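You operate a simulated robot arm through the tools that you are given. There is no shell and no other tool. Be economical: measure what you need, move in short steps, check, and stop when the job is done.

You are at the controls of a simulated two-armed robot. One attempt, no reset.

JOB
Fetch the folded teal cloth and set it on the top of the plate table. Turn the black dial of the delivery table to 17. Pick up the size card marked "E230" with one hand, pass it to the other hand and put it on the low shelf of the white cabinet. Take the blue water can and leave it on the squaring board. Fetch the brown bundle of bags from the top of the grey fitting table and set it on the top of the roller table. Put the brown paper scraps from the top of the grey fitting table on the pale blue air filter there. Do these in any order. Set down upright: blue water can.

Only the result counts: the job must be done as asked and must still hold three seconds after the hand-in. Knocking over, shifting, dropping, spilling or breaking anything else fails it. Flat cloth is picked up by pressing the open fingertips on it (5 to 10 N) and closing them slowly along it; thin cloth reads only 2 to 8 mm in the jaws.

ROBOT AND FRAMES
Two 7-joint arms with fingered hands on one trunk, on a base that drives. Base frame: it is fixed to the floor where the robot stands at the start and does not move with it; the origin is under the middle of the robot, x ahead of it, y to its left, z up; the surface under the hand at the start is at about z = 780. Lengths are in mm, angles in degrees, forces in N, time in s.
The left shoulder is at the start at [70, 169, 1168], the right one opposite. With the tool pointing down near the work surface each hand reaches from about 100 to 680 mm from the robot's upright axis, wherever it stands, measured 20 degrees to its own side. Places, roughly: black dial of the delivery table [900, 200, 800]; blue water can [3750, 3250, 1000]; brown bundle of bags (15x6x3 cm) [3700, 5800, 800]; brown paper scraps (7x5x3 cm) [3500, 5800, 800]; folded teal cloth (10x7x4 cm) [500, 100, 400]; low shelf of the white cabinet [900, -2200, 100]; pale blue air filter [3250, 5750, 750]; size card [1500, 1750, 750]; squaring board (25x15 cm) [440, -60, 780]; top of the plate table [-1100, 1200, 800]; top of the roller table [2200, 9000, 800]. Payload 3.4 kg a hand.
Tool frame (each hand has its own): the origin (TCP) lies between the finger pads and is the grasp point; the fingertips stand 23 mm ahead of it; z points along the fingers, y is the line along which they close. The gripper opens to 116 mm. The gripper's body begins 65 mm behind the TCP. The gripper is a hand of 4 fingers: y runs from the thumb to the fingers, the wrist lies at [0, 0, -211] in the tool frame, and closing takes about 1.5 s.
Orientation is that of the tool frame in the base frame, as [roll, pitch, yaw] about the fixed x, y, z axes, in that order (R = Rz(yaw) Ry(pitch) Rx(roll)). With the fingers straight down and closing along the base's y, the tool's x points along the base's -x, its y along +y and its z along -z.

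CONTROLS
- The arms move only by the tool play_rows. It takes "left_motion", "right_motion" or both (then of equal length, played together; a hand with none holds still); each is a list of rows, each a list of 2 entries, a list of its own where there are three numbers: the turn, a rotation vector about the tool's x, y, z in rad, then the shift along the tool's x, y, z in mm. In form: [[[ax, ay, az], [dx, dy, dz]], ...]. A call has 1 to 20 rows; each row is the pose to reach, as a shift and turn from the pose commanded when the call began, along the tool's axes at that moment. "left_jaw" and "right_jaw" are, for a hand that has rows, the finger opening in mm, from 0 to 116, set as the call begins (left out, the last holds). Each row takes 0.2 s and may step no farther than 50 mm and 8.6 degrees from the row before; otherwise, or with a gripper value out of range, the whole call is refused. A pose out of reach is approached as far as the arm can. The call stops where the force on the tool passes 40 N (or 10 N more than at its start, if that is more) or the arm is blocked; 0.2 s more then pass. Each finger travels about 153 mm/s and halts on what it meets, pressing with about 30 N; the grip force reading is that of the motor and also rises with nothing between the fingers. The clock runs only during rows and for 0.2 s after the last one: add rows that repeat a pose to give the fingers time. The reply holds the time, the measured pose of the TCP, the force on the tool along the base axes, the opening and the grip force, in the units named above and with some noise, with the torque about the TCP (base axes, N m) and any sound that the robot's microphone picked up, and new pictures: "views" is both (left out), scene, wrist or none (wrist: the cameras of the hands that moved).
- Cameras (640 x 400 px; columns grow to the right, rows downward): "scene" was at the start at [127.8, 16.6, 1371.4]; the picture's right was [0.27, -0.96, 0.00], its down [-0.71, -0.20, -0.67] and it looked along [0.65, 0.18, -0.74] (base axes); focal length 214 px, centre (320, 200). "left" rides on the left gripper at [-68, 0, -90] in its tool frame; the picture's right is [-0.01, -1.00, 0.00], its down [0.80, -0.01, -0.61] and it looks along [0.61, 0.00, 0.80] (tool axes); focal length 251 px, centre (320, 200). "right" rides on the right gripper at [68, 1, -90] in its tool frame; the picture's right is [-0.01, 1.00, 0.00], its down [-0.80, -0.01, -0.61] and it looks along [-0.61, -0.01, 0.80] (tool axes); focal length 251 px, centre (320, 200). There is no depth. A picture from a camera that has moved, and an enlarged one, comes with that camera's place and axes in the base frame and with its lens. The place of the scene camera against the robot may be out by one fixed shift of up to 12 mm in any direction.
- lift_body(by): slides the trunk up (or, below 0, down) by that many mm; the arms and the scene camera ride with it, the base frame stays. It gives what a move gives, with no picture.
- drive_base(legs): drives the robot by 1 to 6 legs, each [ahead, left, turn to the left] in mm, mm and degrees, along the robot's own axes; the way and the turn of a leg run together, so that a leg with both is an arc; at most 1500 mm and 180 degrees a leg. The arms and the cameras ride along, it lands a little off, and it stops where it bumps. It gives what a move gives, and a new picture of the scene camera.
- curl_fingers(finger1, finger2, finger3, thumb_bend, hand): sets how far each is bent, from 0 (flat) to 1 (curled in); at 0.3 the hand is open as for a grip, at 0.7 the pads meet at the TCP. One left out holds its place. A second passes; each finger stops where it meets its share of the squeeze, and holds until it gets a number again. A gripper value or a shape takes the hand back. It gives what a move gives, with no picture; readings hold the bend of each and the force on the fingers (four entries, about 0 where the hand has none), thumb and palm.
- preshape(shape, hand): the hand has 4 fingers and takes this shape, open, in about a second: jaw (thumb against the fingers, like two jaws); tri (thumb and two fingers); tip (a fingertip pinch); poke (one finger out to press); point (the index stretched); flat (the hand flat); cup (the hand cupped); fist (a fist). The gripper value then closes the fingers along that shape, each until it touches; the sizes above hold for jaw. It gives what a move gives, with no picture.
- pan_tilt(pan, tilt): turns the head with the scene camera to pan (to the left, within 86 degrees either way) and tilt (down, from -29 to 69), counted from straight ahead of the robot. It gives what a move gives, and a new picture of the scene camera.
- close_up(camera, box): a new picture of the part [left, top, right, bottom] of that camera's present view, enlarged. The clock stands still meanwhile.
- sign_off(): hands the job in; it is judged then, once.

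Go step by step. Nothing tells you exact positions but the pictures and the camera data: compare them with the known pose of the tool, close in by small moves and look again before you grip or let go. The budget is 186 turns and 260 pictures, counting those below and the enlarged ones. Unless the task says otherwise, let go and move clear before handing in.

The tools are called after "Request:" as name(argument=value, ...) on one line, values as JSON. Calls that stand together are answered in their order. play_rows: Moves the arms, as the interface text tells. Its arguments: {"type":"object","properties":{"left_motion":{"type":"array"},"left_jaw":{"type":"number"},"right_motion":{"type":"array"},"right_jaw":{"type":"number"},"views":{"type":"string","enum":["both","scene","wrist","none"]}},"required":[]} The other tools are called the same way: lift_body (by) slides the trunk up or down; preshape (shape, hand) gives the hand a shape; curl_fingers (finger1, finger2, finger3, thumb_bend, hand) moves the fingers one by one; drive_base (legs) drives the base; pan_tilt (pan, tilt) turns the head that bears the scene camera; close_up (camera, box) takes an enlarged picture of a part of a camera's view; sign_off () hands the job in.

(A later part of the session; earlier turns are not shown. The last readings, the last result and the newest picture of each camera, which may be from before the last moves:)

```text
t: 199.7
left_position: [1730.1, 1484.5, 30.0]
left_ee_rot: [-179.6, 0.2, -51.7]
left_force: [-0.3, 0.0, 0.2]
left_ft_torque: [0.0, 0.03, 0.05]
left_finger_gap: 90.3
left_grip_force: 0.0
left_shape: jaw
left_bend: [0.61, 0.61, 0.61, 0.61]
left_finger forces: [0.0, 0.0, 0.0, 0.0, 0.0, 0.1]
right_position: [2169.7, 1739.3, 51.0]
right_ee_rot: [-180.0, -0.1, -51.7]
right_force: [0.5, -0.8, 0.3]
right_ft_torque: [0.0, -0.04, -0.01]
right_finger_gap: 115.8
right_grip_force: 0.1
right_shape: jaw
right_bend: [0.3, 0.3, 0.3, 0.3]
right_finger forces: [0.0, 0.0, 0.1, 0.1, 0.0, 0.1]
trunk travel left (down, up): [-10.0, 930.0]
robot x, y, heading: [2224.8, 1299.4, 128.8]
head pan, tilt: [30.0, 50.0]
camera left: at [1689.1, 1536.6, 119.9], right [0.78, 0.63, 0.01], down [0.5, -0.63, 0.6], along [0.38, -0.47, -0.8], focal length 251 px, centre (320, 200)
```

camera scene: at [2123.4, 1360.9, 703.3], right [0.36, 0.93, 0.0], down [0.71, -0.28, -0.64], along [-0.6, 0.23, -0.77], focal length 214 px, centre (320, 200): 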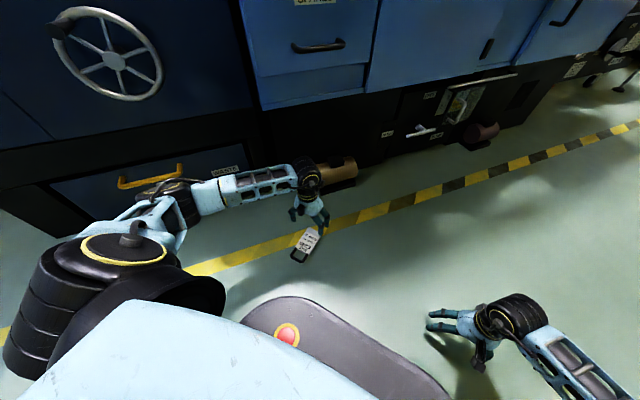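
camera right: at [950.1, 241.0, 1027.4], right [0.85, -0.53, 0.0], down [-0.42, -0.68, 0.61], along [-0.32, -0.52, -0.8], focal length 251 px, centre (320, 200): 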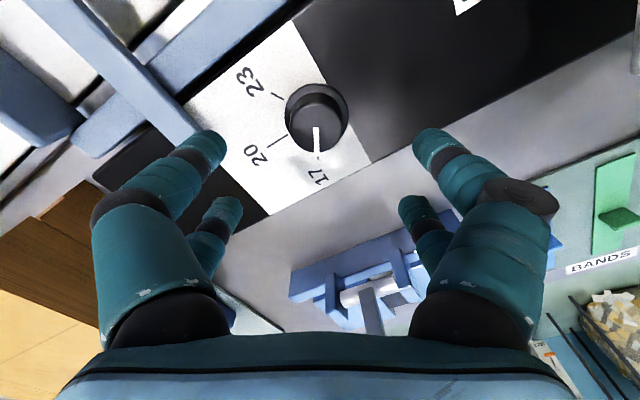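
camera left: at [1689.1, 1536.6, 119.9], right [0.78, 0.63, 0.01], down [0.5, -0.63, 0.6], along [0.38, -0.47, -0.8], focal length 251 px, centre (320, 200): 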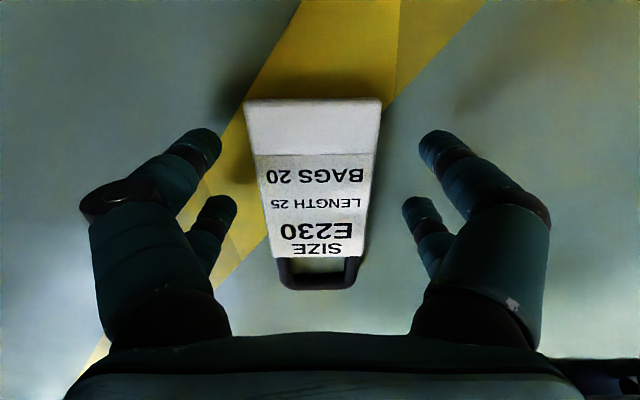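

Request:
play_rows(left_motion=[[[0, 0, 0], [0, 1, 3]], [[0, 0, 0], [0, 1, 3]], [[0, 0, 0], [0, 1, 3]], [[0, 0, 0], [0, 1, 3]], [[0, 0, 0], [0, 1, 3]], [[0, 0, 0], [0, 1, 3]], [[0, 0, 0], [0, 1, 3]]], left_jaw=10, views="none")

Request:
play_rows(left_motion=[[[0, 0, 0], [0, 0, -20]], [[0, 0, 0], [0, 0, -50]], [[0, 0, 0], [0, 0, -80]]], views="wrist")

```text
t: 201.3
left_position: [1730.7, 1485.4, 30.6]
left_ee_rot: [-179.8, 0.7, -51.8]
left_force: [-6.0, 5.2, 33.1]
left_ft_torque: [-0.2, -0.23, 0.09]
left_finger_gap: 42.5
left_grip_force: 29.7
left_shape: jaw
left_bend: [0.74, 0.75, 0.74, 0.79]
left_finger forces: [32.7, 61.9, 43.9, 0.0, 35.3, 0.0]
right_position: [2171.0, 1739.7, 52.1]
right_ee_rot: [179.7, 0.2, -51.8]
right_force: [-0.3, 0.4, -0.5]
right_ft_torque: [-0.02, 0.0, 0.02]
right_finger_gap: 115.9
right_grip_force: 0.0
right_shape: jaw
right_bend: [0.3, 0.3, 0.3, 0.3]
right_finger forces: [0.1, 0.0, 0.0, 0.0, 0.0, 0.1]
trunk travel left (down, up): [-10.0, 930.0]
robot x, y, heading: [2227.0, 1297.6, 128.6]
head pan, tilt: [30.0, 50.0]
```

```text
t: 202.1
left_position: [1731.2, 1481.0, 106.5]
left_ee_rot: [-179.5, 0.3, -51.7]
left_force: [0.4, -0.1, -0.3]
left_ft_torque: [-0.01, 0.01, -0.01]
left_finger_gap: 42.0
left_grip_force: 30.3
left_shape: jaw
left_bend: [0.74, 0.75, 0.74, 0.79]
left_finger forces: [27.1, 29.2, 27.8, 0.1, 29.4, 0.1]
right_position: [2169.9, 1740.7, 51.1]
right_ee_rot: [179.8, -0.2, -51.7]
right_force: [0.1, -0.5, 0.4]
right_ft_torque: [-0.01, 0.02, -0.01]
right_finger_gap: 115.9
right_grip_force: 0.0
right_shape: jaw
right_bend: [0.3, 0.3, 0.3, 0.3]
right_finger forces: [0.0, 0.0, 0.0, 0.0, 0.0, 0.1]
trunk travel left (down, up): [-10.0, 930.0]
robot x, y, heading: [2223.4, 1298.4, 128.5]
head pan, tilt: [30.0, 50.0]
camera left: at [1688.6, 1534.5, 196.0], right [0.78, 0.63, 0.01], down [0.5, -0.62, 0.6], along [0.38, -0.47, -0.8], focal length 251 px, centre (320, 200)
```

left: 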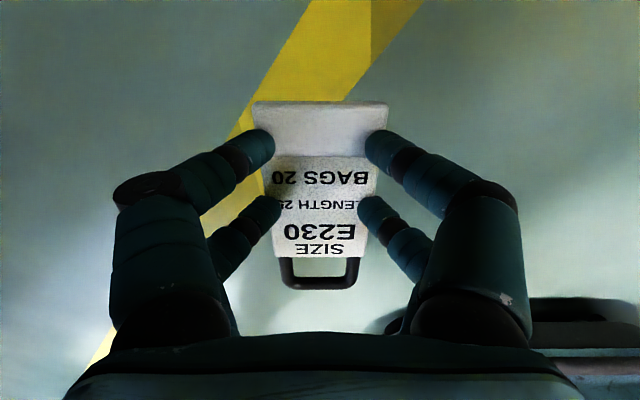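

The card is held flat in the left hand, handle towards the robot. I'll raise the trunk and bring the left hand to the middle for the handover, raising the right hand as well.

Request:
lift_body(by=400)

Request:
play_rows(left_motion=[[[0, 0, 0], [-7, -20, -36]], [[0, 0, 0], [-14, -42, -72]], [[0, 0, 0], [-21, -64, -108]], [[0, 0, 0], [-28, -86, -144]], [[0, 0, 0], [-35, -108, -180]], [[0, 0, 0], [-42, -130, -216]], [[0, 0, 0], [-49, -153, -254]]], right_motion=[[[0, 0, 0], [0, 0, -43]], [[0, 0, 0], [0, 0, -86]], [[0, 0, 0], [0, 0, -129]], [[0, 0, 0], [0, 0, -172]], [[0, 0, 0], [0, 0, -215]], [[0, 0, 0], [0, 0, -258]], [[0, 0, 0], [0, 0, -300]]], views="none")

Request:
pan_tilt(pan=0, tilt=50)

```text
t: 205.9
left_position: [1729.8, 1482.2, 506.4]
left_ee_rot: [-179.6, 0.4, -51.6]
left_force: [-0.2, -0.5, -0.3]
left_ft_torque: [0.0, 0.01, -0.01]
left_finger_gap: 42.0
left_grip_force: 30.0
left_shape: jaw
left_bend: [0.74, 0.75, 0.74, 0.79]
left_finger forces: [27.0, 29.3, 27.8, 0.1, 29.3, 0.0]
right_position: [2170.9, 1740.0, 450.6]
right_ee_rot: [179.9, -0.1, -51.8]
right_force: [-0.3, -1.5, 0.4]
right_ft_torque: [-0.01, 0.03, 0.0]
right_finger_gap: 115.8
right_grip_force: 0.0
right_shape: jaw
right_bend: [0.3, 0.3, 0.3, 0.3]
right_finger forces: [0.0, 0.0, 0.0, 0.0, 0.1, 0.1]
trunk travel left (down, up): [-410.0, 530.0]
robot x, y, heading: [2228.2, 1294.3, 128.5]
head pan, tilt: [30.0, 50.0]
```

```text
t: 207.5
left_position: [1822.0, 1613.1, 763.6]
left_ee_rot: [-179.6, 0.4, -51.6]
left_force: [-0.1, -1.0, -1.1]
left_ft_torque: [0.01, 0.01, 0.0]
left_finger_gap: 41.1
left_grip_force: 29.7
left_shape: jaw
left_bend: [0.74, 0.74, 0.74, 0.79]
left_finger forces: [25.2, 25.9, 25.3, 0.0, 25.5, 0.1]
right_position: [2170.4, 1740.6, 750.8]
right_ee_rot: [179.8, -0.1, -51.7]
right_force: [-0.6, 0.0, 0.4]
right_ft_torque: [0.02, -0.01, 0.01]
right_finger_gap: 116.1
right_grip_force: 0.1
right_shape: jaw
right_bend: [0.3, 0.3, 0.3, 0.3]
right_finger forces: [0.0, 0.0, 0.0, 0.0, 0.1, 0.0]
trunk travel left (down, up): [-410.0, 530.0]
robot x, y, heading: [2223.8, 1296.3, 128.7]
head pan, tilt: [30.0, 50.0]
```

```text
t: 208.5
left_position: [1821.1, 1612.6, 763.4]
left_ee_rot: [-179.6, 0.3, -51.8]
left_force: [0.3, 0.6, -0.5]
left_ft_torque: [0.0, 0.04, 0.0]
left_finger_gap: 41.3
left_grip_force: 29.9
left_shape: jaw
left_bend: [0.74, 0.74, 0.74, 0.79]
left_finger forces: [25.2, 25.8, 25.3, 0.0, 25.6, 0.0]
right_position: [2169.1, 1742.3, 751.1]
right_ee_rot: [179.8, -0.1, -51.8]
right_force: [0.0, 0.4, 0.5]
right_ft_torque: [0.03, 0.0, -0.01]
right_finger_gap: 115.8
right_grip_force: 0.1
right_shape: jaw
right_bend: [0.3, 0.3, 0.3, 0.3]
right_finger forces: [0.0, 0.0, 0.0, 0.0, 0.0, 0.0]
trunk travel left (down, up): [-410.0, 530.0]
robot x, y, heading: [2223.7, 1301.9, 128.8]
head pan, tilt: [0.0, 50.0]
camera scene: at [2146.8, 1393.1, 1103.3], right [0.78, 0.62, 0.0], down [0.48, -0.6, -0.64], along [-0.4, 0.5, -0.77], focal length 214 px, centre (320, 200)
```

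scene: 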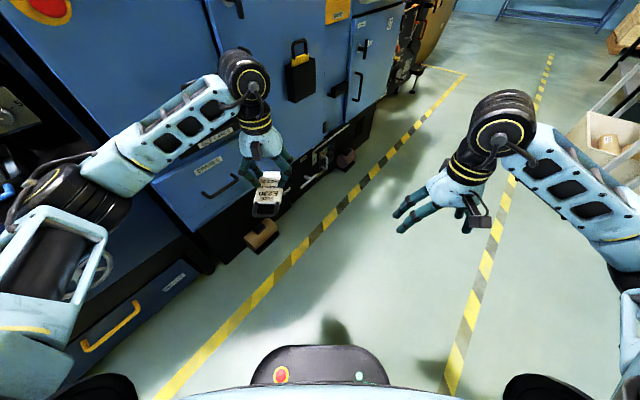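

The left hand holds the card at mid-front. Now bring the right hand, pitched 45° forward, behind and above the card's handle end.

Request:
play_rows(right_motion=[[[0, -0.087, 0], [10, 20, -40]], [[0, -0.175, 0], [20, 50, -70]], [[0, -0.262, 0], [39, 90, -90]], [[0, -0.349, 0], [39, 135, -90]], [[0, -0.436, 0], [39, 180, -90]], [[0, -0.523, 0], [39, 225, -90]], [[0, -0.61, 0], [39, 270, -85]], [[0, -0.698, 0], [39, 315, -78]], [[0, -0.785, 0], [39, 352, -69]]], right_jaw=100, views="both")

```text
t: 210.5
left_position: [1820.4, 1613.8, 764.7]
left_ee_rot: [-179.6, 0.4, -51.6]
left_force: [1.1, -1.3, -0.7]
left_ft_torque: [0.02, 0.01, -0.02]
left_finger_gap: 41.2
left_grip_force: 29.7
left_shape: jaw
left_bend: [0.74, 0.74, 0.74, 0.79]
left_finger forces: [25.1, 25.8, 25.2, 0.0, 25.6, 0.1]
right_position: [1856.6, 1564.7, 869.9]
right_ee_rot: [178.3, 39.2, -53.3]
right_force: [17.4, -0.4, -17.1]
right_ft_torque: [0.66, 0.05, 0.69]
right_finger_gap: 100.0
right_grip_force: 0.1
right_shape: jaw
right_bend: [0.52, 0.52, 0.52, 0.52]
right_finger forces: [0.0, 0.0, 0.0, 0.0, 0.0, 0.1]
right hand out of reach, approached as far as the arm can: row 3, 6, 7, 8, 9
trunk travel left (down, up): [-410.0, 530.0]
robot x, y, heading: [2226.0, 1298.0, 128.5]
head pan, tilt: [0.0, 50.0]
camera scene: at [2139.7, 1368.4, 1090.2], right [0.53, 0.85, 0.0], down [0.74, -0.46, -0.49], along [-0.42, 0.26, -0.87], focal length 214 px, centre (320, 200)
camera right: at [1923.6, 1478.1, 896.8], right [-0.79, -0.61, 0.03], down [-0.12, 0.2, 0.97], along [-0.6, 0.77, -0.23], focal length 251 px, centre (320, 200)
```

scene: 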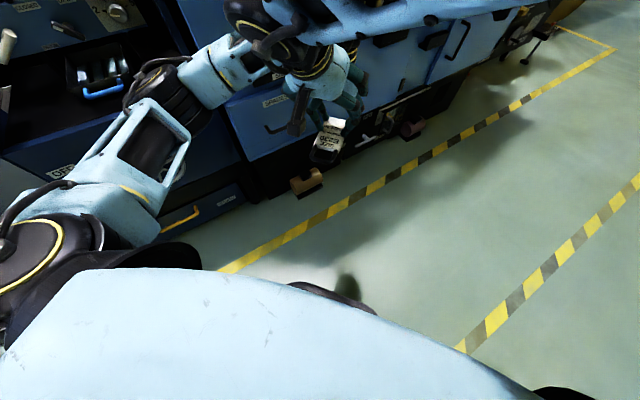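
right: 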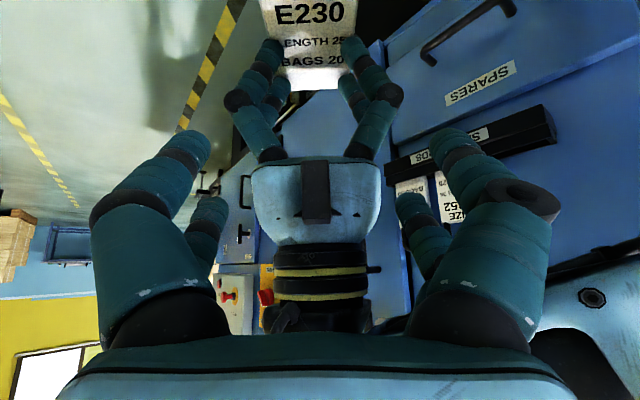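

The right arm crossed too far and its elbow is pressing the head. I'll back it out the way it came.

Request:
play_rows(right_motion=[[[0, 0.076, 0], [0, -25, 0]], [[0, 0.152, 0], [0, -60, 0]], [[0, 0.228, 0], [0, -100, 0]], [[0, 0.304, 0], [0, -140, 0]], [[0, 0.38, 0], [0, -180, 0]], [[0, 0.456, 0], [0, -220, 0]], [[0, 0.532, 0], [0, -260, 0]], [[0, 0.608, 0], [0, -300, 0]], [[0, 0.684, 0], [0, -340, 0]]], views="scene")

```text
t: 212.5
left_position: [1821.6, 1613.4, 762.6]
left_ee_rot: [-179.7, 0.3, -51.9]
left_force: [-0.3, -0.3, -0.4]
left_ft_torque: [0.06, 0.0, -0.03]
left_finger_gap: 41.5
left_grip_force: 29.8
left_shape: jaw
left_bend: [0.74, 0.74, 0.74, 0.79]
left_finger forces: [25.2, 25.8, 25.2, 0.0, 25.6, 0.0]
right_position: [2114.5, 1765.4, 876.3]
right_ee_rot: [-179.4, 3.1, -50.5]
right_force: [0.4, -0.8, 1.0]
right_ft_torque: [-0.01, 0.0, 0.0]
right_finger_gap: 100.3
right_grip_force: 0.0
right_shape: jaw
right_bend: [0.52, 0.52, 0.52, 0.52]
right_finger forces: [0.1, 0.0, 0.0, 0.1, 0.0, 0.0]
trunk travel left (down, up): [-410.0, 530.0]
robot x, y, heading: [2223.4, 1300.6, 128.8]
head pan, tilt: [0.0, 50.0]
camera scene: at [2147.5, 1394.1, 1103.2], right [0.78, 0.62, 0.0], down [0.48, -0.6, -0.64], along [-0.4, 0.5, -0.77], focal length 214 px, centre (320, 200)
```

scene: 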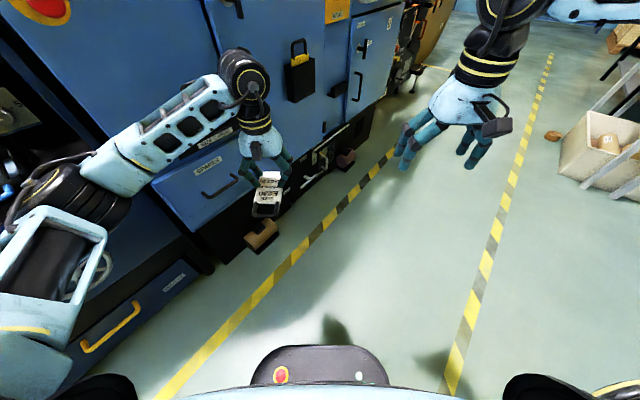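

I'll lower both hands (elbows low) and bring the card to the robot's centreline instead.

Request:
play_rows(left_motion=[[[0, 0, 0], [0, -20, 27]], [[0, 0, 0], [0, -40, 54]], [[0, 0, 0], [0, -60, 81]], [[0, 0, 0], [0, -80, 108]], [[0, 0, 0], [0, -100, 135]], [[0, 0, 0], [0, -120, 163]]], right_motion=[[[0, -0.01, 0], [8, -5, 40]], [[0, -0.02, 0], [16, -10, 80]], [[0, -0.03, 0], [24, -15, 120]], [[0, -0.04, 0], [32, -20, 160]], [[0, -0.05, 0], [40, -25, 200]], [[0, -0.054, 0], [50, -28, 236]]], views="scene")

```text
t: 213.9
left_position: [1914.8, 1688.7, 597.9]
left_ee_rot: [-179.6, 0.2, -51.8]
left_force: [-0.9, 0.2, -1.1]
left_ft_torque: [0.03, 0.0, 0.0]
left_finger_gap: 41.4
left_grip_force: 29.8
left_shape: jaw
left_bend: [0.74, 0.74, 0.74, 0.79]
left_finger forces: [25.2, 25.5, 24.9, 0.1, 25.3, 0.0]
right_position: [2164.0, 1760.6, 641.0]
right_ee_rot: [-179.5, 6.4, -50.5]
right_force: [0.0, 0.4, 0.3]
right_ft_torque: [0.0, 0.0, 0.0]
right_finger_gap: 99.9
right_grip_force: 0.1
right_shape: jaw
right_bend: [0.52, 0.52, 0.52, 0.52]
right_finger forces: [0.1, 0.0, 0.0, 0.0, 0.0, 0.1]
trunk travel left (down, up): [-410.0, 530.0]
robot x, y, heading: [2223.9, 1299.7, 128.8]
head pan, tilt: [0.0, 50.0]
camera scene: at [2147.2, 1393.9, 1103.3], right [0.78, 0.62, 0.0], down [0.48, -0.6, -0.64], along [-0.4, 0.5, -0.77], focal length 214 px, centre (320, 200)
```

scene: 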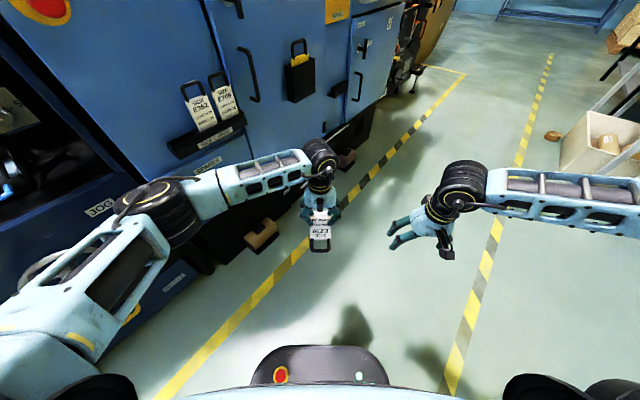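

Both elbows are low now. Bringing the right hand, pitching to 45°, behind the card's handle.

Request:
play_rows(right_motion=[[[0, -0.084, 0], [10, 20, -30]], [[0, -0.168, 0], [25, 50, -40]], [[0, -0.252, 0], [40, 85, -40]], [[0, -0.336, 0], [47, 120, -35]], [[0, -0.42, 0], [47, 155, -30]], [[0, -0.505, 0], [47, 185, -25]], [[0, -0.589, 0], [47, 215, -18]], [[0, -0.673, 0], [47, 241, -14]]], views="both")

```text
t: 215.7
left_position: [1914.0, 1688.0, 599.3]
left_ee_rot: [-179.7, 0.3, -51.6]
left_force: [-0.8, 0.1, -1.0]
left_ft_torque: [-0.03, 0.02, 0.02]
left_finger_gap: 41.3
left_grip_force: 29.7
left_shape: jaw
left_bend: [0.74, 0.74, 0.74, 0.79]
left_finger forces: [25.0, 25.3, 24.9, 0.0, 25.5, 0.0]
right_position: [1989.6, 1613.5, 697.4]
right_ee_rot: [-178.5, 43.6, -48.6]
right_force: [0.1, 0.1, 0.3]
right_ft_torque: [0.02, 0.02, 0.01]
right_finger_gap: 100.0
right_grip_force: 0.1
right_shape: jaw
right_bend: [0.52, 0.52, 0.52, 0.52]
right_finger forces: [0.0, 0.1, 0.0, 0.0, 0.1, 0.1]
right hand out of reach, approached as far as the arm can: row 3, 4, 7, 8
trunk travel left (down, up): [-410.0, 530.0]
robot x, y, heading: [2226.1, 1298.6, 128.6]
head pan, tilt: [0.0, 50.0]
camera scene: at [2146.4, 1392.9, 1103.2], right [0.78, 0.62, 0.0], down [0.48, -0.6, -0.64], along [-0.4, 0.5, -0.77], focal length 214 px, centre (320, 200)
camera right: at [2061.3, 1527.6, 715.8], right [-0.77, -0.64, -0.01], down [-0.11, 0.11, 0.99], along [-0.63, 0.76, -0.16], focal length 251 px, centre (320, 200)
```

scene: 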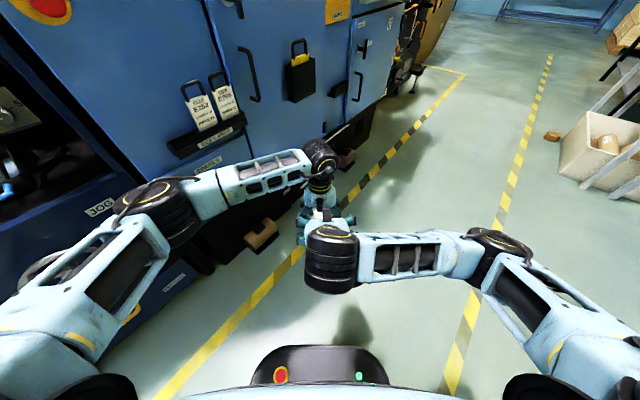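
right: 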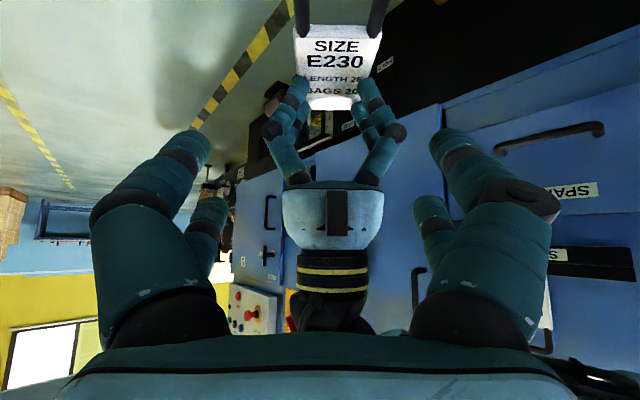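

The right hand is just above and behind the card. I'll descend most of the way and look.

Request:
play_rows(right_motion=[[[0, 0, 0], [14, 6, 22]], [[0, 0, 0], [28, 12, 44]], [[0, 0, 0], [42, 12, 66]], [[0, 0, 0], [52, 12, 82]]], views="both")

```text
t: 216.7
left_position: [1913.7, 1688.6, 598.8]
left_ee_rot: [-179.6, 0.3, -51.8]
left_force: [0.1, 3.6, -7.1]
left_ft_torque: [0.1, -0.14, -0.12]
left_finger_gap: 40.9
left_grip_force: 30.4
left_shape: jaw
left_bend: [0.74, 0.74, 0.74, 0.79]
left_finger forces: [24.9, 27.0, 25.1, 0.0, 26.6, 0.0]
right_position: [1950.9, 1658.7, 644.7]
right_ee_rot: [-178.7, 43.3, -48.7]
right_force: [-0.1, -3.3, 5.4]
right_ft_torque: [-0.11, 0.35, 0.19]
right_finger_gap: 100.5
right_grip_force: 0.1
right_shape: jaw
right_bend: [0.52, 0.49, 0.52, 0.52]
right_finger forces: [0.1, 0.1, 0.0, 0.1, 0.0, 0.0]
right hand out of reach, approached as far as the arm can: row 1, 2, 3, 4
trunk travel left (down, up): [-410.0, 530.0]
robot x, y, heading: [2226.7, 1301.7, 129.0]
head pan, tilt: [0.0, 50.0]
camera scene: at [2146.8, 1393.2, 1103.3], right [0.78, 0.62, 0.0], down [0.48, -0.6, -0.64], along [-0.4, 0.5, -0.77], focal length 214 px, centre (320, 200)
camera right: at [2022.6, 1573.0, 664.0], right [-0.77, -0.64, -0.01], down [-0.11, 0.12, 0.99], along [-0.63, 0.76, -0.16], focal length 251 px, centre (320, 200)
```

scene: 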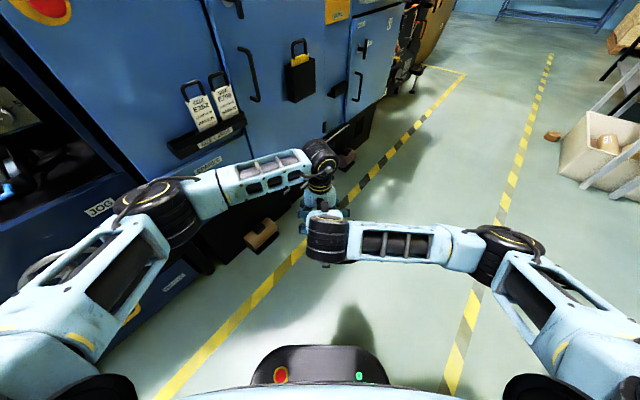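
right: 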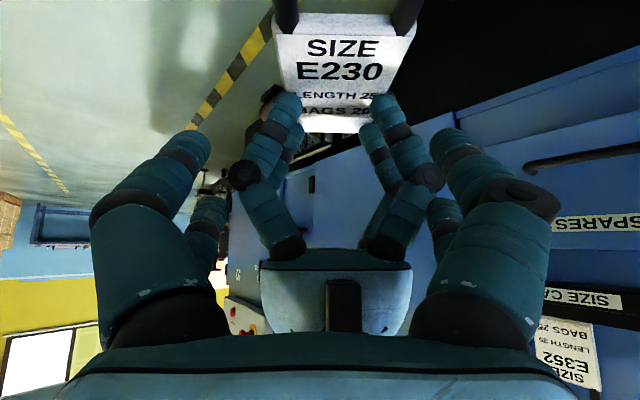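

The right hand can't get that low at this distance and is touching the left. I'll retract it along its axis, then move the left hand up and further out.

Request:
play_rows(right_motion=[[[0, 0, 0], [0, 0, -30]], [[0, 0, 0], [0, 0, -60]], [[0, 0, 0], [0, 0, -95]]], views="none")

Request:
play_rows(left_motion=[[[0, 0, 0], [-20, 0, -20]], [[0, 0, 0], [-40, 0, -50]], [[0, 0, 0], [-50, 0, -85]], [[0, 0, 0], [-60, 0, -115]]], views="none")

```text
t: 217.5
left_position: [1915.9, 1687.8, 600.8]
left_ee_rot: [-179.6, 0.3, -51.7]
left_force: [-0.6, 0.2, -0.2]
left_ft_torque: [-0.03, 0.02, -0.03]
left_finger_gap: 41.2
left_grip_force: 30.1
left_shape: jaw
left_bend: [0.74, 0.74, 0.74, 0.79]
left_finger forces: [25.2, 26.2, 24.9, 0.1, 26.2, 0.1]
right_position: [1990.3, 1615.8, 708.6]
right_ee_rot: [-179.2, 44.7, -49.7]
right_force: [-0.6, 0.1, 0.5]
right_ft_torque: [-0.01, 0.01, -0.01]
right_finger_gap: 100.0
right_grip_force: 0.0
right_shape: jaw
right_bend: [0.52, 0.52, 0.52, 0.52]
right_finger forces: [0.1, 0.1, 0.0, 0.1, 0.0, 0.0]
right hand out of reach, approached as far as the arm can: row 1, 2, 3
trunk travel left (down, up): [-410.0, 530.0]
robot x, y, heading: [2223.9, 1298.9, 128.6]
head pan, tilt: [0.0, 50.0]
```

```text
t: 218.5
left_position: [1876.5, 1734.7, 714.5]
left_ee_rot: [-179.6, 0.4, -51.7]
left_force: [0.5, 0.6, -1.0]
left_ft_torque: [-0.02, 0.0, 0.02]
left_finger_gap: 41.4
left_grip_force: 30.3
left_shape: jaw
left_bend: [0.74, 0.74, 0.74, 0.79]
left_finger forces: [25.2, 25.8, 24.8, 0.0, 26.0, 0.0]
right_position: [1990.1, 1618.4, 709.4]
right_ee_rot: [-179.2, 44.7, -49.8]
right_force: [-0.3, -0.4, -0.3]
right_ft_torque: [-0.01, 0.02, -0.01]
right_finger_gap: 99.9
right_grip_force: 0.1
right_shape: jaw
right_bend: [0.52, 0.52, 0.52, 0.52]
right_finger forces: [0.0, 0.0, 0.1, 0.0, 0.0, 0.0]
trunk travel left (down, up): [-410.0, 530.0]
robot x, y, heading: [2226.4, 1299.0, 128.8]
head pan, tilt: [0.0, 50.0]
```

Request:
play_rows(right_motion=[[[0.012, 0, 0.012], [0, 15, 0]], [[0.025, 0, 0.025], [-16, 15, 25]], [[0.025, 0, 0.025], [-33, 15, 52]]], views="both")

```text
t: 219.3
left_position: [1875.1, 1735.0, 715.2]
left_ee_rot: [-179.6, 0.3, -51.7]
left_force: [0.7, 0.1, 0.6]
left_ft_torque: [0.02, -0.01, 0.0]
left_finger_gap: 41.4
left_grip_force: 29.6
left_shape: jaw
left_bend: [0.74, 0.74, 0.74, 0.79]
left_finger forces: [25.2, 25.7, 24.7, 0.0, 26.0, 0.0]
right_position: [1939.8, 1653.8, 695.8]
right_ee_rot: [-179.1, 44.8, -52.0]
right_force: [0.4, 0.1, -0.1]
right_ft_torque: [0.04, 0.01, -0.02]
right_finger_gap: 99.9
right_grip_force: 0.0
right_shape: jaw
right_bend: [0.52, 0.52, 0.52, 0.52]
right_finger forces: [0.0, 0.0, 0.0, 0.0, 0.0, 0.0]
right hand out of reach, approached as far as the arm can: row 1
trunk travel left (down, up): [-410.0, 530.0]
robot x, y, heading: [2222.6, 1300.3, 128.9]
head pan, tilt: [0.0, 50.0]
camera scene: at [2146.6, 1393.4, 1103.2], right [0.78, 0.62, 0.0], down [0.48, -0.6, -0.64], along [-0.4, 0.5, -0.77], focal length 214 px, centre (320, 200)
camera right: at [2007.6, 1563.8, 712.2], right [-0.8, -0.6, -0.01], down [-0.09, 0.11, 0.99], along [-0.6, 0.79, -0.14], focal length 251 px, centre (320, 200)
```

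scene: 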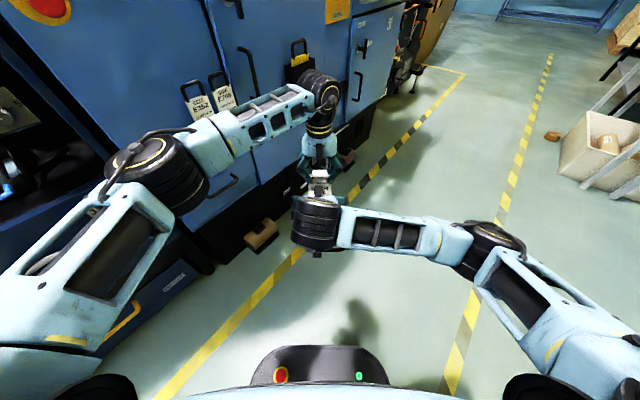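
right: 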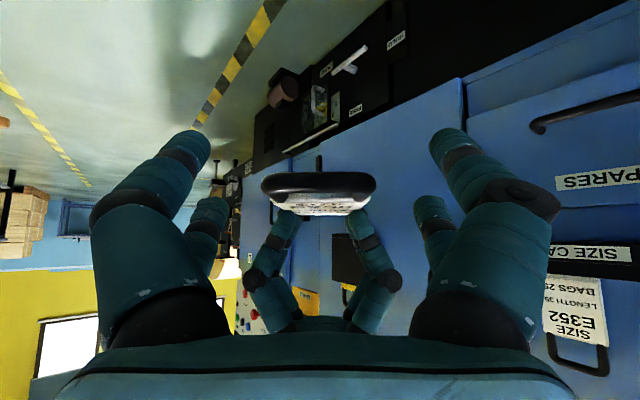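

The card is edge-on and centred between the right fingers. Final approach and close on the handle end.

Request:
play_rows(right_motion=[[[0, 0, 0], [-7, 0, 12]], [[0, 0, 0], [-13.5, 0, 23]]], views="wrist")

```text
t: 219.9
left_position: [1876.0, 1734.9, 715.3]
left_ee_rot: [-179.6, 0.4, -51.7]
left_force: [-0.8, 0.1, -0.4]
left_ft_torque: [-0.02, 0.02, 0.02]
left_finger_gap: 41.3
left_grip_force: 30.4
left_shape: jaw
left_bend: [0.74, 0.74, 0.74, 0.79]
left_finger forces: [25.2, 25.8, 24.8, 0.0, 26.1, 0.1]
right_position: [1925.0, 1674.7, 689.4]
right_ee_rot: [-179.1, 44.8, -51.9]
right_force: [-0.1, 0.0, 0.2]
right_ft_torque: [-0.04, 0.0, -0.01]
right_finger_gap: 100.2
right_grip_force: 0.1
right_shape: jaw
right_bend: [0.52, 0.52, 0.52, 0.52]
right_finger forces: [0.1, 0.0, 0.0, 0.0, 0.1, 0.0]
trunk travel left (down, up): [-410.0, 530.0]
robot x, y, heading: [2226.4, 1299.3, 128.5]
head pan, tilt: [0.0, 50.0]
camera right: at [1992.7, 1584.3, 705.7], right [-0.8, -0.6, -0.01], down [-0.09, 0.11, 0.99], along [-0.6, 0.79, -0.14], focal length 251 px, centre (320, 200)
```

right: 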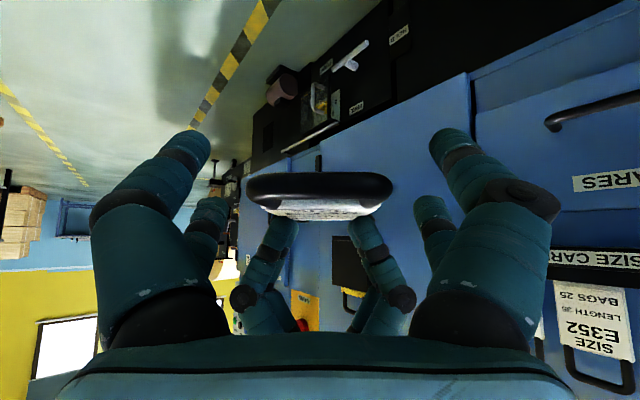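

Request:
play_rows(right_motion=[[[0, 0, 0], [0, 0, 0]], [[0, 0, 0], [0, 0, 0]], [[0, 0, 0], [0, 0, 0]], [[0, 0, 0], [0, 0, 0]], [[0, 0, 0], [0, 0, 0]], [[0, 0, 0], [0, 0, 0]]], right_jaw=10, views="wrist")

```text
t: 221.3
left_position: [1875.7, 1735.7, 713.2]
left_ee_rot: [-179.6, 0.3, -51.7]
left_force: [-0.1, 0.5, -0.4]
left_ft_torque: [0.0, 0.0, -0.01]
left_finger_gap: 20.8
left_grip_force: 29.9
left_shape: jaw
left_bend: [0.8, 0.79, 0.8, 0.87]
left_finger forces: [0.0, 0.1, 0.0, 0.0, 0.0, 0.1]
right_position: [1924.2, 1673.6, 689.1]
right_ee_rot: [-179.1, 44.7, -51.9]
right_force: [-0.3, -0.3, -1.1]
right_ft_torque: [-0.04, 0.0, 0.0]
right_finger_gap: 25.9
right_grip_force: 30.1
right_shape: jaw
right_bend: [0.76, 0.73, 0.73, 0.8]
right_finger forces: [0.6, 29.8, 30.0, 0.0, 0.2, 0.1]
trunk travel left (down, up): [-410.0, 530.0]
robot x, y, heading: [2221.3, 1299.2, 128.6]
head pan, tilt: [0.0, 50.0]
camera right: at [1992.8, 1584.2, 705.7], right [-0.8, -0.6, -0.01], down [-0.09, 0.11, 0.99], along [-0.6, 0.79, -0.14], focal length 251 px, centre (320, 200)
```

right: 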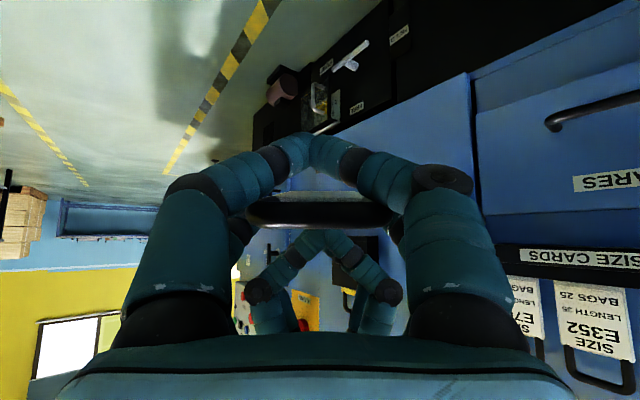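

The card has transferred into the right hand's grip and the left fingers are empty. I'll open the left hand, lift it away and check.

Request:
play_rows(left_motion=[[[0, 0, 0], [0, 0, 0]], [[0, 0, 0], [0, 0, 0]], [[0, 0, 0], [-10, 0, -20]], [[0, 0, 0], [-20, 10, -60]], [[0, 0, 0], [-20, 40, -95]], [[0, 0, 0], [-20, 80, -100]], [[0, 0, 0], [-20, 125, -100]], [[0, 0, 0], [-20, 170, -100]]], left_jaw=90, views="scene")

Request:
close_up(camera="right", box=[0, 0, 640, 400])

```text
t: 223.1
left_position: [1728.8, 1644.8, 814.1]
left_ee_rot: [-179.6, 0.5, -51.8]
left_force: [0.8, -0.5, 0.3]
left_ft_torque: [0.02, -0.01, 0.02]
left_finger_gap: 90.0
left_grip_force: 0.1
left_shape: jaw
left_bend: [0.61, 0.61, 0.61, 0.61]
left_finger forces: [0.1, 0.0, 0.1, 0.0, 0.1, 0.0]
right_position: [1924.5, 1672.8, 688.9]
right_ee_rot: [-179.0, 44.8, -51.8]
right_force: [0.9, -0.3, -0.2]
right_ft_torque: [-0.02, -0.03, -0.07]
right_finger_gap: 25.9
right_grip_force: 30.0
right_shape: jaw
right_bend: [0.76, 0.73, 0.73, 0.8]
right_finger forces: [0.5, 29.8, 30.0, 0.1, 0.2, 0.1]
trunk travel left (down, up): [-410.0, 530.0]
robot x, y, heading: [2224.5, 1298.6, 128.7]
head pan, tilt: [0.0, 50.0]
camera scene: at [2146.3, 1392.6, 1103.3], right [0.78, 0.62, 0.0], down [0.48, -0.6, -0.64], along [-0.4, 0.5, -0.77], focal length 214 px, centre (320, 200)
```

scene: 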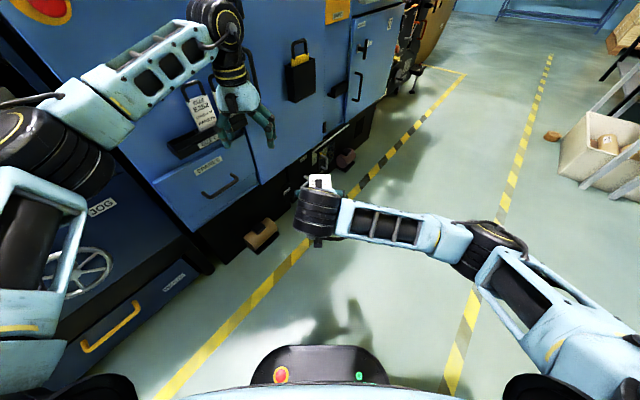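

```text
1.00 times, centred on (320, 200) of right (not enlarged: the box is as wide or as high as the picture)
camera zoom: at [1992.5, 1583.9, 705.8], right [-0.8, -0.6, -0.01], down [-0.09, 0.1, 0.99], along [-0.6, 0.79, -0.14], focal length 251 px, centre (320, 200)
```

zoom: 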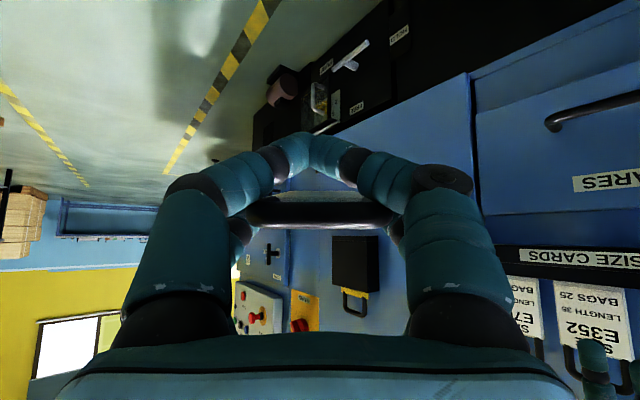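

The right hand holds the card by its handle. Now to the white cabinet: drive down the aisle and around to face it.

Request:
drive_base(legs=[[-297, 110, 0], [0, 0, 141], [0, -300, 0], [1380, 0, 0], [700, -1080, 0]])

Request:
pan_tilt(pan=0, tilt=35)

```text
t: 245.2
left_position: [1143.1, -1668.3, 813.4]
left_ee_rot: [-179.7, 0.3, 90.1]
left_force: [-0.6, 0.5, 0.0]
left_ft_torque: [0.02, 0.04, 0.01]
left_finger_gap: 89.6
left_grip_force: 0.0
left_shape: jaw
left_bend: [0.61, 0.61, 0.61, 0.61]
left_finger forces: [0.0, 0.1, 0.0, 0.1, 0.0, 0.0]
right_position: [972.6, -1568.9, 689.4]
right_ee_rot: [-179.1, 44.8, 89.9]
right_force: [0.6, -0.5, 0.3]
right_ft_torque: [0.02, 0.02, -0.01]
right_finger_gap: 25.9
right_grip_force: 29.8
right_shape: jaw
right_bend: [0.76, 0.73, 0.73, 0.8]
right_finger forces: [0.4, 29.8, 30.1, 0.1, 0.0, 0.1]
trunk travel left (down, up): [-410.0, 530.0]
robot x, y, heading: [969.5, -1091.5, -89.4]
head pan, tilt: [0.0, 50.0]
camera scene: at [971.3, -1221.3, 1103.2], right [-1.0, -0.01, 0.0], down [-0.01, 0.77, -0.64], along [0.0, -0.64, -0.77], focal length 214 px, centre (320, 200)
```

scene: 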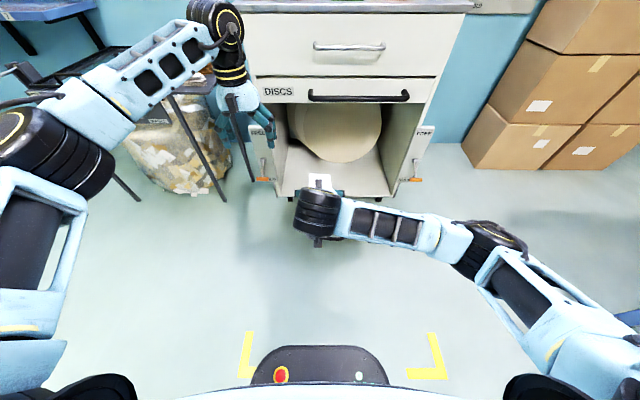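

```text
t: 246.0
left_position: [1142.9, -1667.6, 814.5]
left_ee_rot: [-179.7, 0.3, 90.0]
left_force: [-0.5, 0.2, 0.1]
left_ft_torque: [0.0, 0.01, 0.01]
left_finger_gap: 89.5
left_grip_force: 0.1
left_shape: jaw
left_bend: [0.61, 0.61, 0.61, 0.61]
left_finger forces: [0.0, 0.0, 0.0, 0.0, 0.0, 0.0]
right_position: [972.4, -1570.3, 689.8]
right_ee_rot: [-179.2, 44.8, 89.9]
right_force: [0.2, 0.1, 0.6]
right_ft_torque: [0.04, -0.03, -0.01]
right_finger_gap: 26.0
right_grip_force: 30.7
right_shape: jaw
right_bend: [0.76, 0.73, 0.73, 0.8]
right_finger forces: [0.4, 29.8, 30.1, 0.0, 0.1, 0.1]
trunk travel left (down, up): [-410.0, 530.0]
robot x, y, heading: [966.9, -1089.3, -89.5]
head pan, tilt: [0.0, 35.0]
camera scene: at [971.5, -1232.2, 1124.9], right [-1.0, -0.01, 0.0], down [0.0, 0.57, -0.82], along [0.01, -0.82, -0.57], focal length 214 px, centre (320, 200)
```

scene: 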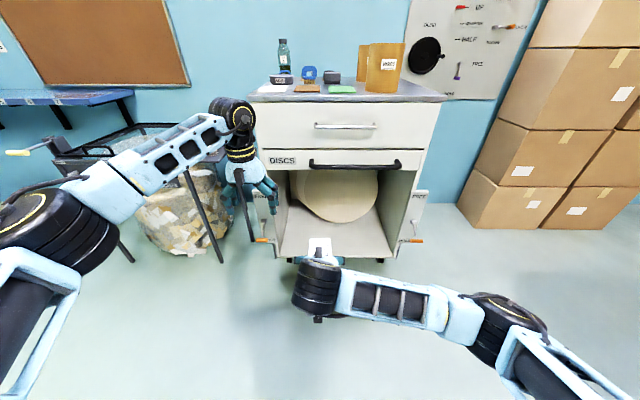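

The cabinet's low niche is open, with a disc leaning at the back. I'll tuck the left hand back, lower the trunk fully and drive closer.

Request:
play_rows(left_motion=[[[0, 0, 0], [40, 12, 0]], [[0, 0, 0], [80, 25, 0]], [[0, 0, 0], [120, 37, 0]], [[0, 0, 0], [160, 50, 0]], [[0, 0, 0], [200, 62, 0]], [[0, 0, 0], [240, 75, 0]], [[0, 0, 0], [277, 86, 0]]], views="none")

Request:
lift_body(by=-400)

Request:
drive_base(legs=[[400, 0, 0]])

Request:
pan_tilt(pan=0, tilt=30)

```text
t: 247.6
left_position: [1229.3, -1389.7, 810.9]
left_ee_rot: [-179.6, 0.4, 90.0]
left_force: [-0.3, 0.3, 0.2]
left_ft_torque: [0.01, -0.02, 0.01]
left_finger_gap: 89.7
left_grip_force: 0.1
left_shape: jaw
left_bend: [0.61, 0.61, 0.61, 0.61]
left_finger forces: [0.0, 0.0, 0.0, 0.0, 0.1, 0.0]
right_position: [972.2, -1570.0, 689.4]
right_ee_rot: [-179.1, 44.9, 89.9]
right_force: [1.2, -0.5, -0.3]
right_ft_torque: [0.0, 0.0, 0.04]
right_finger_gap: 25.7
right_grip_force: 29.4
right_shape: jaw
right_bend: [0.76, 0.73, 0.73, 0.8]
right_finger forces: [0.3, 29.9, 30.1, 0.0, 0.0, 0.0]
trunk travel left (down, up): [-410.0, 530.0]
robot x, y, heading: [969.8, -1090.3, -89.9]
head pan, tilt: [0.0, 35.0]
```

```text
t: 251.4
left_position: [1228.2, -1390.5, 409.7]
left_ee_rot: [-179.6, 0.4, 90.0]
left_force: [-0.1, 0.0, 0.4]
left_ft_torque: [-0.01, 0.01, 0.01]
left_finger_gap: 89.7
left_grip_force: 0.0
left_shape: jaw
left_bend: [0.61, 0.61, 0.61, 0.61]
left_finger forces: [0.0, 0.1, 0.0, 0.0, 0.0, 0.0]
right_position: [973.3, -1568.8, 290.3]
right_ee_rot: [-179.2, 44.8, 89.8]
right_force: [-0.1, -0.1, -0.9]
right_ft_torque: [0.05, 0.02, 0.0]
right_finger_gap: 25.9
right_grip_force: 30.3
right_shape: jaw
right_bend: [0.76, 0.73, 0.73, 0.8]
right_finger forces: [0.3, 29.9, 30.0, 0.0, 0.1, 0.0]
trunk travel left (down, up): [-10.0, 930.0]
robot x, y, heading: [967.1, -1088.6, -89.2]
head pan, tilt: [0.0, 35.0]
```

```text
t: 253.9
left_position: [1230.7, -1791.5, 411.2]
left_ee_rot: [-179.5, 0.5, 90.1]
left_force: [-0.1, -0.2, 0.5]
left_ft_torque: [0.0, 0.01, -0.04]
left_finger_gap: 89.6
left_grip_force: 0.0
left_shape: jaw
left_bend: [0.61, 0.61, 0.61, 0.61]
left_finger forces: [0.1, 0.1, 0.0, 0.1, 0.1, 0.0]
right_position: [974.2, -1968.3, 288.8]
right_ee_rot: [-179.1, 44.7, 89.8]
right_force: [0.3, -0.8, -0.8]
right_ft_torque: [0.01, -0.01, -0.02]
right_finger_gap: 25.9
right_grip_force: 30.0
right_shape: jaw
right_bend: [0.76, 0.73, 0.73, 0.8]
right_finger forces: [0.3, 30.0, 30.0, 0.1, 0.1, 0.0]
trunk travel left (down, up): [-10.0, 930.0]
robot x, y, heading: [972.4, -1493.8, -89.8]
head pan, tilt: [0.0, 35.0]
camera scene: at [974.1, -1631.8, 725.0], right [-1.0, -0.01, 0.0], down [0.0, 0.57, -0.82], along [0.01, -0.82, -0.57], focal length 214 px, centre (320, 200)
```

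scene: 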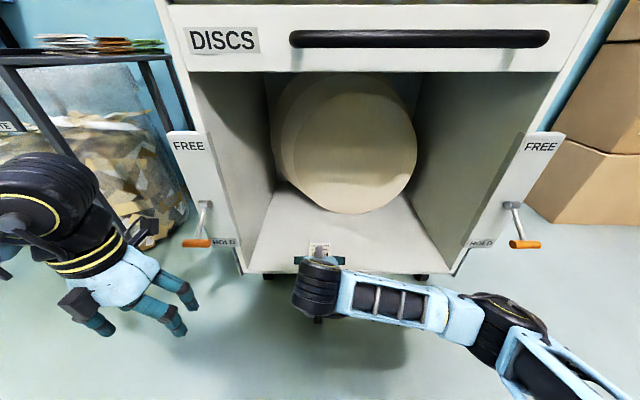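

```text
t: 254.6
left_position: [1230.4, -1792.1, 409.8]
left_ee_rot: [-179.5, 0.3, 90.0]
left_force: [0.0, 0.0, -0.6]
left_ft_torque: [0.02, 0.03, -0.02]
left_finger_gap: 89.8
left_grip_force: 0.1
left_shape: jaw
left_bend: [0.61, 0.61, 0.61, 0.61]
left_finger forces: [0.1, 0.0, 0.0, 0.0, 0.0, 0.0]
right_position: [974.7, -1969.2, 289.2]
right_ee_rot: [-179.1, 44.8, 90.0]
right_force: [-0.3, -0.2, -0.5]
right_ft_torque: [-0.03, 0.0, 0.02]
right_finger_gap: 26.1
right_grip_force: 29.9
right_shape: jaw
right_bend: [0.76, 0.73, 0.73, 0.8]
right_finger forces: [0.3, 29.9, 30.0, 0.0, 0.0, 0.0]
trunk travel left (down, up): [-10.0, 930.0]
robot x, y, heading: [970.9, -1488.4, -89.7]
head pan, tilt: [0.0, 30.0]
camera scene: at [974.1, -1634.2, 732.8], right [-1.0, -0.01, 0.0], down [0.0, 0.5, -0.87], along [0.01, -0.87, -0.5], focal length 214 px, centre (320, 200)
```

scene: 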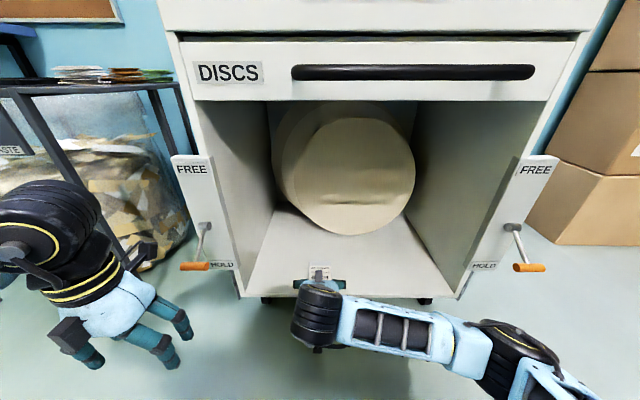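

The niche is clear between the front edge (y≈-2110) and the disc roll. I'll pull the left hand further back, drive in 180 mm and lower the card.

Request:
play_rows(left_motion=[[[0, 0, 0], [40, 0, 0]], [[0, 0, 0], [80, 0, 0]]], views="none")

Request:
drive_base(legs=[[180, 0, 0]])

Request:
play_rows(right_motion=[[[0, 0, 0], [20, 0, 20]], [[0, 0, 0], [40, 0, 40]], [[0, 0, 0], [60, 0, 60]], [[0, 0, 0], [80, 0, 80]]], views="both")

```text
t: 255.2
left_position: [1237.7, -1743.4, 433.9]
left_ee_rot: [-179.7, 0.3, 90.0]
left_force: [-0.5, -0.2, -0.5]
left_ft_torque: [0.01, -0.02, 0.01]
left_finger_gap: 89.7
left_grip_force: 0.1
left_shape: jaw
left_bend: [0.61, 0.61, 0.61, 0.61]
left_finger forces: [0.0, 0.0, 0.0, 0.0, 0.0, 0.0]
left hand out of reach, approached as far as the arm can: row 1, 2
right_position: [975.7, -1968.5, 289.5]
right_ee_rot: [-179.1, 44.8, 90.0]
right_force: [0.0, 0.3, -0.2]
right_ft_torque: [0.0, 0.0, 0.0]
right_finger_gap: 25.7
right_grip_force: 29.8
right_shape: jaw
right_bend: [0.76, 0.73, 0.73, 0.8]
right_finger forces: [0.3, 29.8, 30.0, 0.1, 0.1, 0.1]
trunk travel left (down, up): [-10.0, 930.0]
robot x, y, heading: [973.5, -1484.3, -89.7]
head pan, tilt: [0.0, 30.0]
```

```text
t: 256.7
left_position: [1238.8, -1919.8, 432.7]
left_ee_rot: [-179.7, 0.3, 90.2]
left_force: [0.6, 0.6, -0.3]
left_ft_torque: [-0.01, -0.01, 0.01]
left_finger_gap: 89.6
left_grip_force: 0.1
left_shape: jaw
left_bend: [0.61, 0.61, 0.61, 0.61]
left_finger forces: [0.1, 0.0, 0.0, 0.0, 0.0, 0.1]
right_position: [977.0, -2146.0, 288.8]
right_ee_rot: [-179.1, 44.7, 90.0]
right_force: [-0.8, 0.2, 0.4]
right_ft_torque: [0.0, 0.0, -0.03]
right_finger_gap: 26.1
right_grip_force: 30.2
right_shape: jaw
right_bend: [0.76, 0.73, 0.73, 0.8]
right_finger forces: [0.4, 29.9, 30.0, 0.0, 0.0, 0.0]
trunk travel left (down, up): [-10.0, 930.0]
robot x, y, heading: [972.5, -1664.8, -89.6]
head pan, tilt: [0.0, 30.0]
camera scene: at [975.8, -1810.8, 732.8], right [-1.0, -0.01, 0.0], down [0.0, 0.5, -0.87], along [0.01, -0.87, -0.5], focal length 214 px, centre (320, 200)
```

scene: 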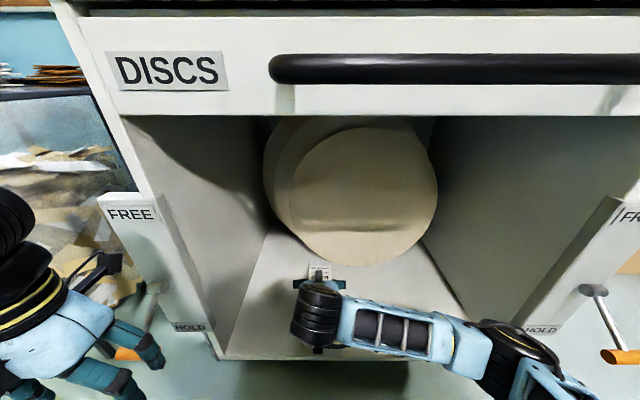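

```text
t: 257.7
left_position: [1240.2, -1921.2, 433.4]
left_ee_rot: [-179.6, 0.3, 90.2]
left_force: [-0.6, -0.1, -0.4]
left_ft_torque: [-0.02, -0.01, -0.01]
left_finger_gap: 89.9
left_grip_force: 0.0
left_shape: jaw
left_bend: [0.61, 0.61, 0.61, 0.61]
left_finger forces: [0.0, 0.0, 0.1, 0.1, 0.1, 0.0]
right_position: [968.2, -2173.6, 203.8]
right_ee_rot: [-178.6, 43.3, 91.0]
right_force: [-0.1, 0.2, 0.0]
right_ft_torque: [0.01, 0.0, -0.01]
right_finger_gap: 25.7
right_grip_force: 30.3
right_shape: jaw
right_bend: [0.76, 0.73, 0.73, 0.8]
right_finger forces: [0.1, 30.0, 30.0, 0.0, 0.0, 0.0]
right hand out of reach, approached as far as the arm can: row 2, 3, 4
trunk travel left (down, up): [-10.0, 930.0]
robot x, y, heading: [972.3, -1662.4, -89.5]
head pan, tilt: [0.0, 30.0]
camera scene: at [975.8, -1810.8, 732.8], right [-1.0, -0.01, 0.0], down [0.0, 0.5, -0.87], along [0.01, -0.87, -0.5], focal length 214 px, centre (320, 200)
camera right: at [970.8, -2062.1, 223.7], right [1.0, -0.01, -0.01], down [0.01, -0.16, 0.99], along [-0.01, -0.99, -0.16], focal length 251 px, centre (320, 200)
```

scene: 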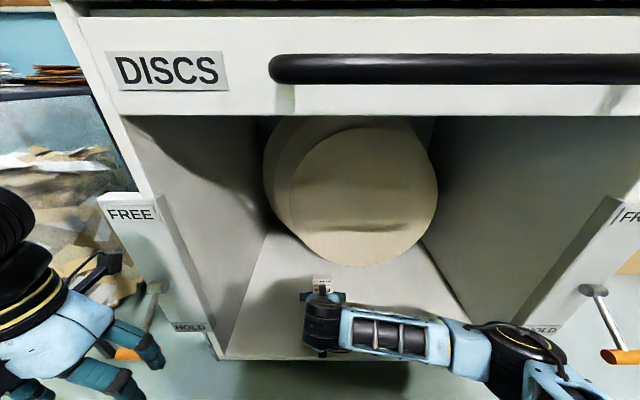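
right: 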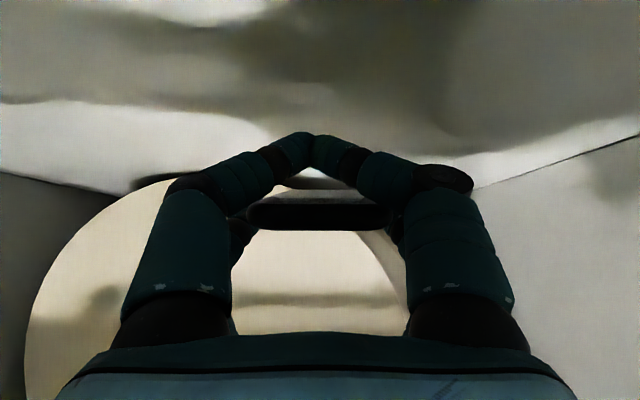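

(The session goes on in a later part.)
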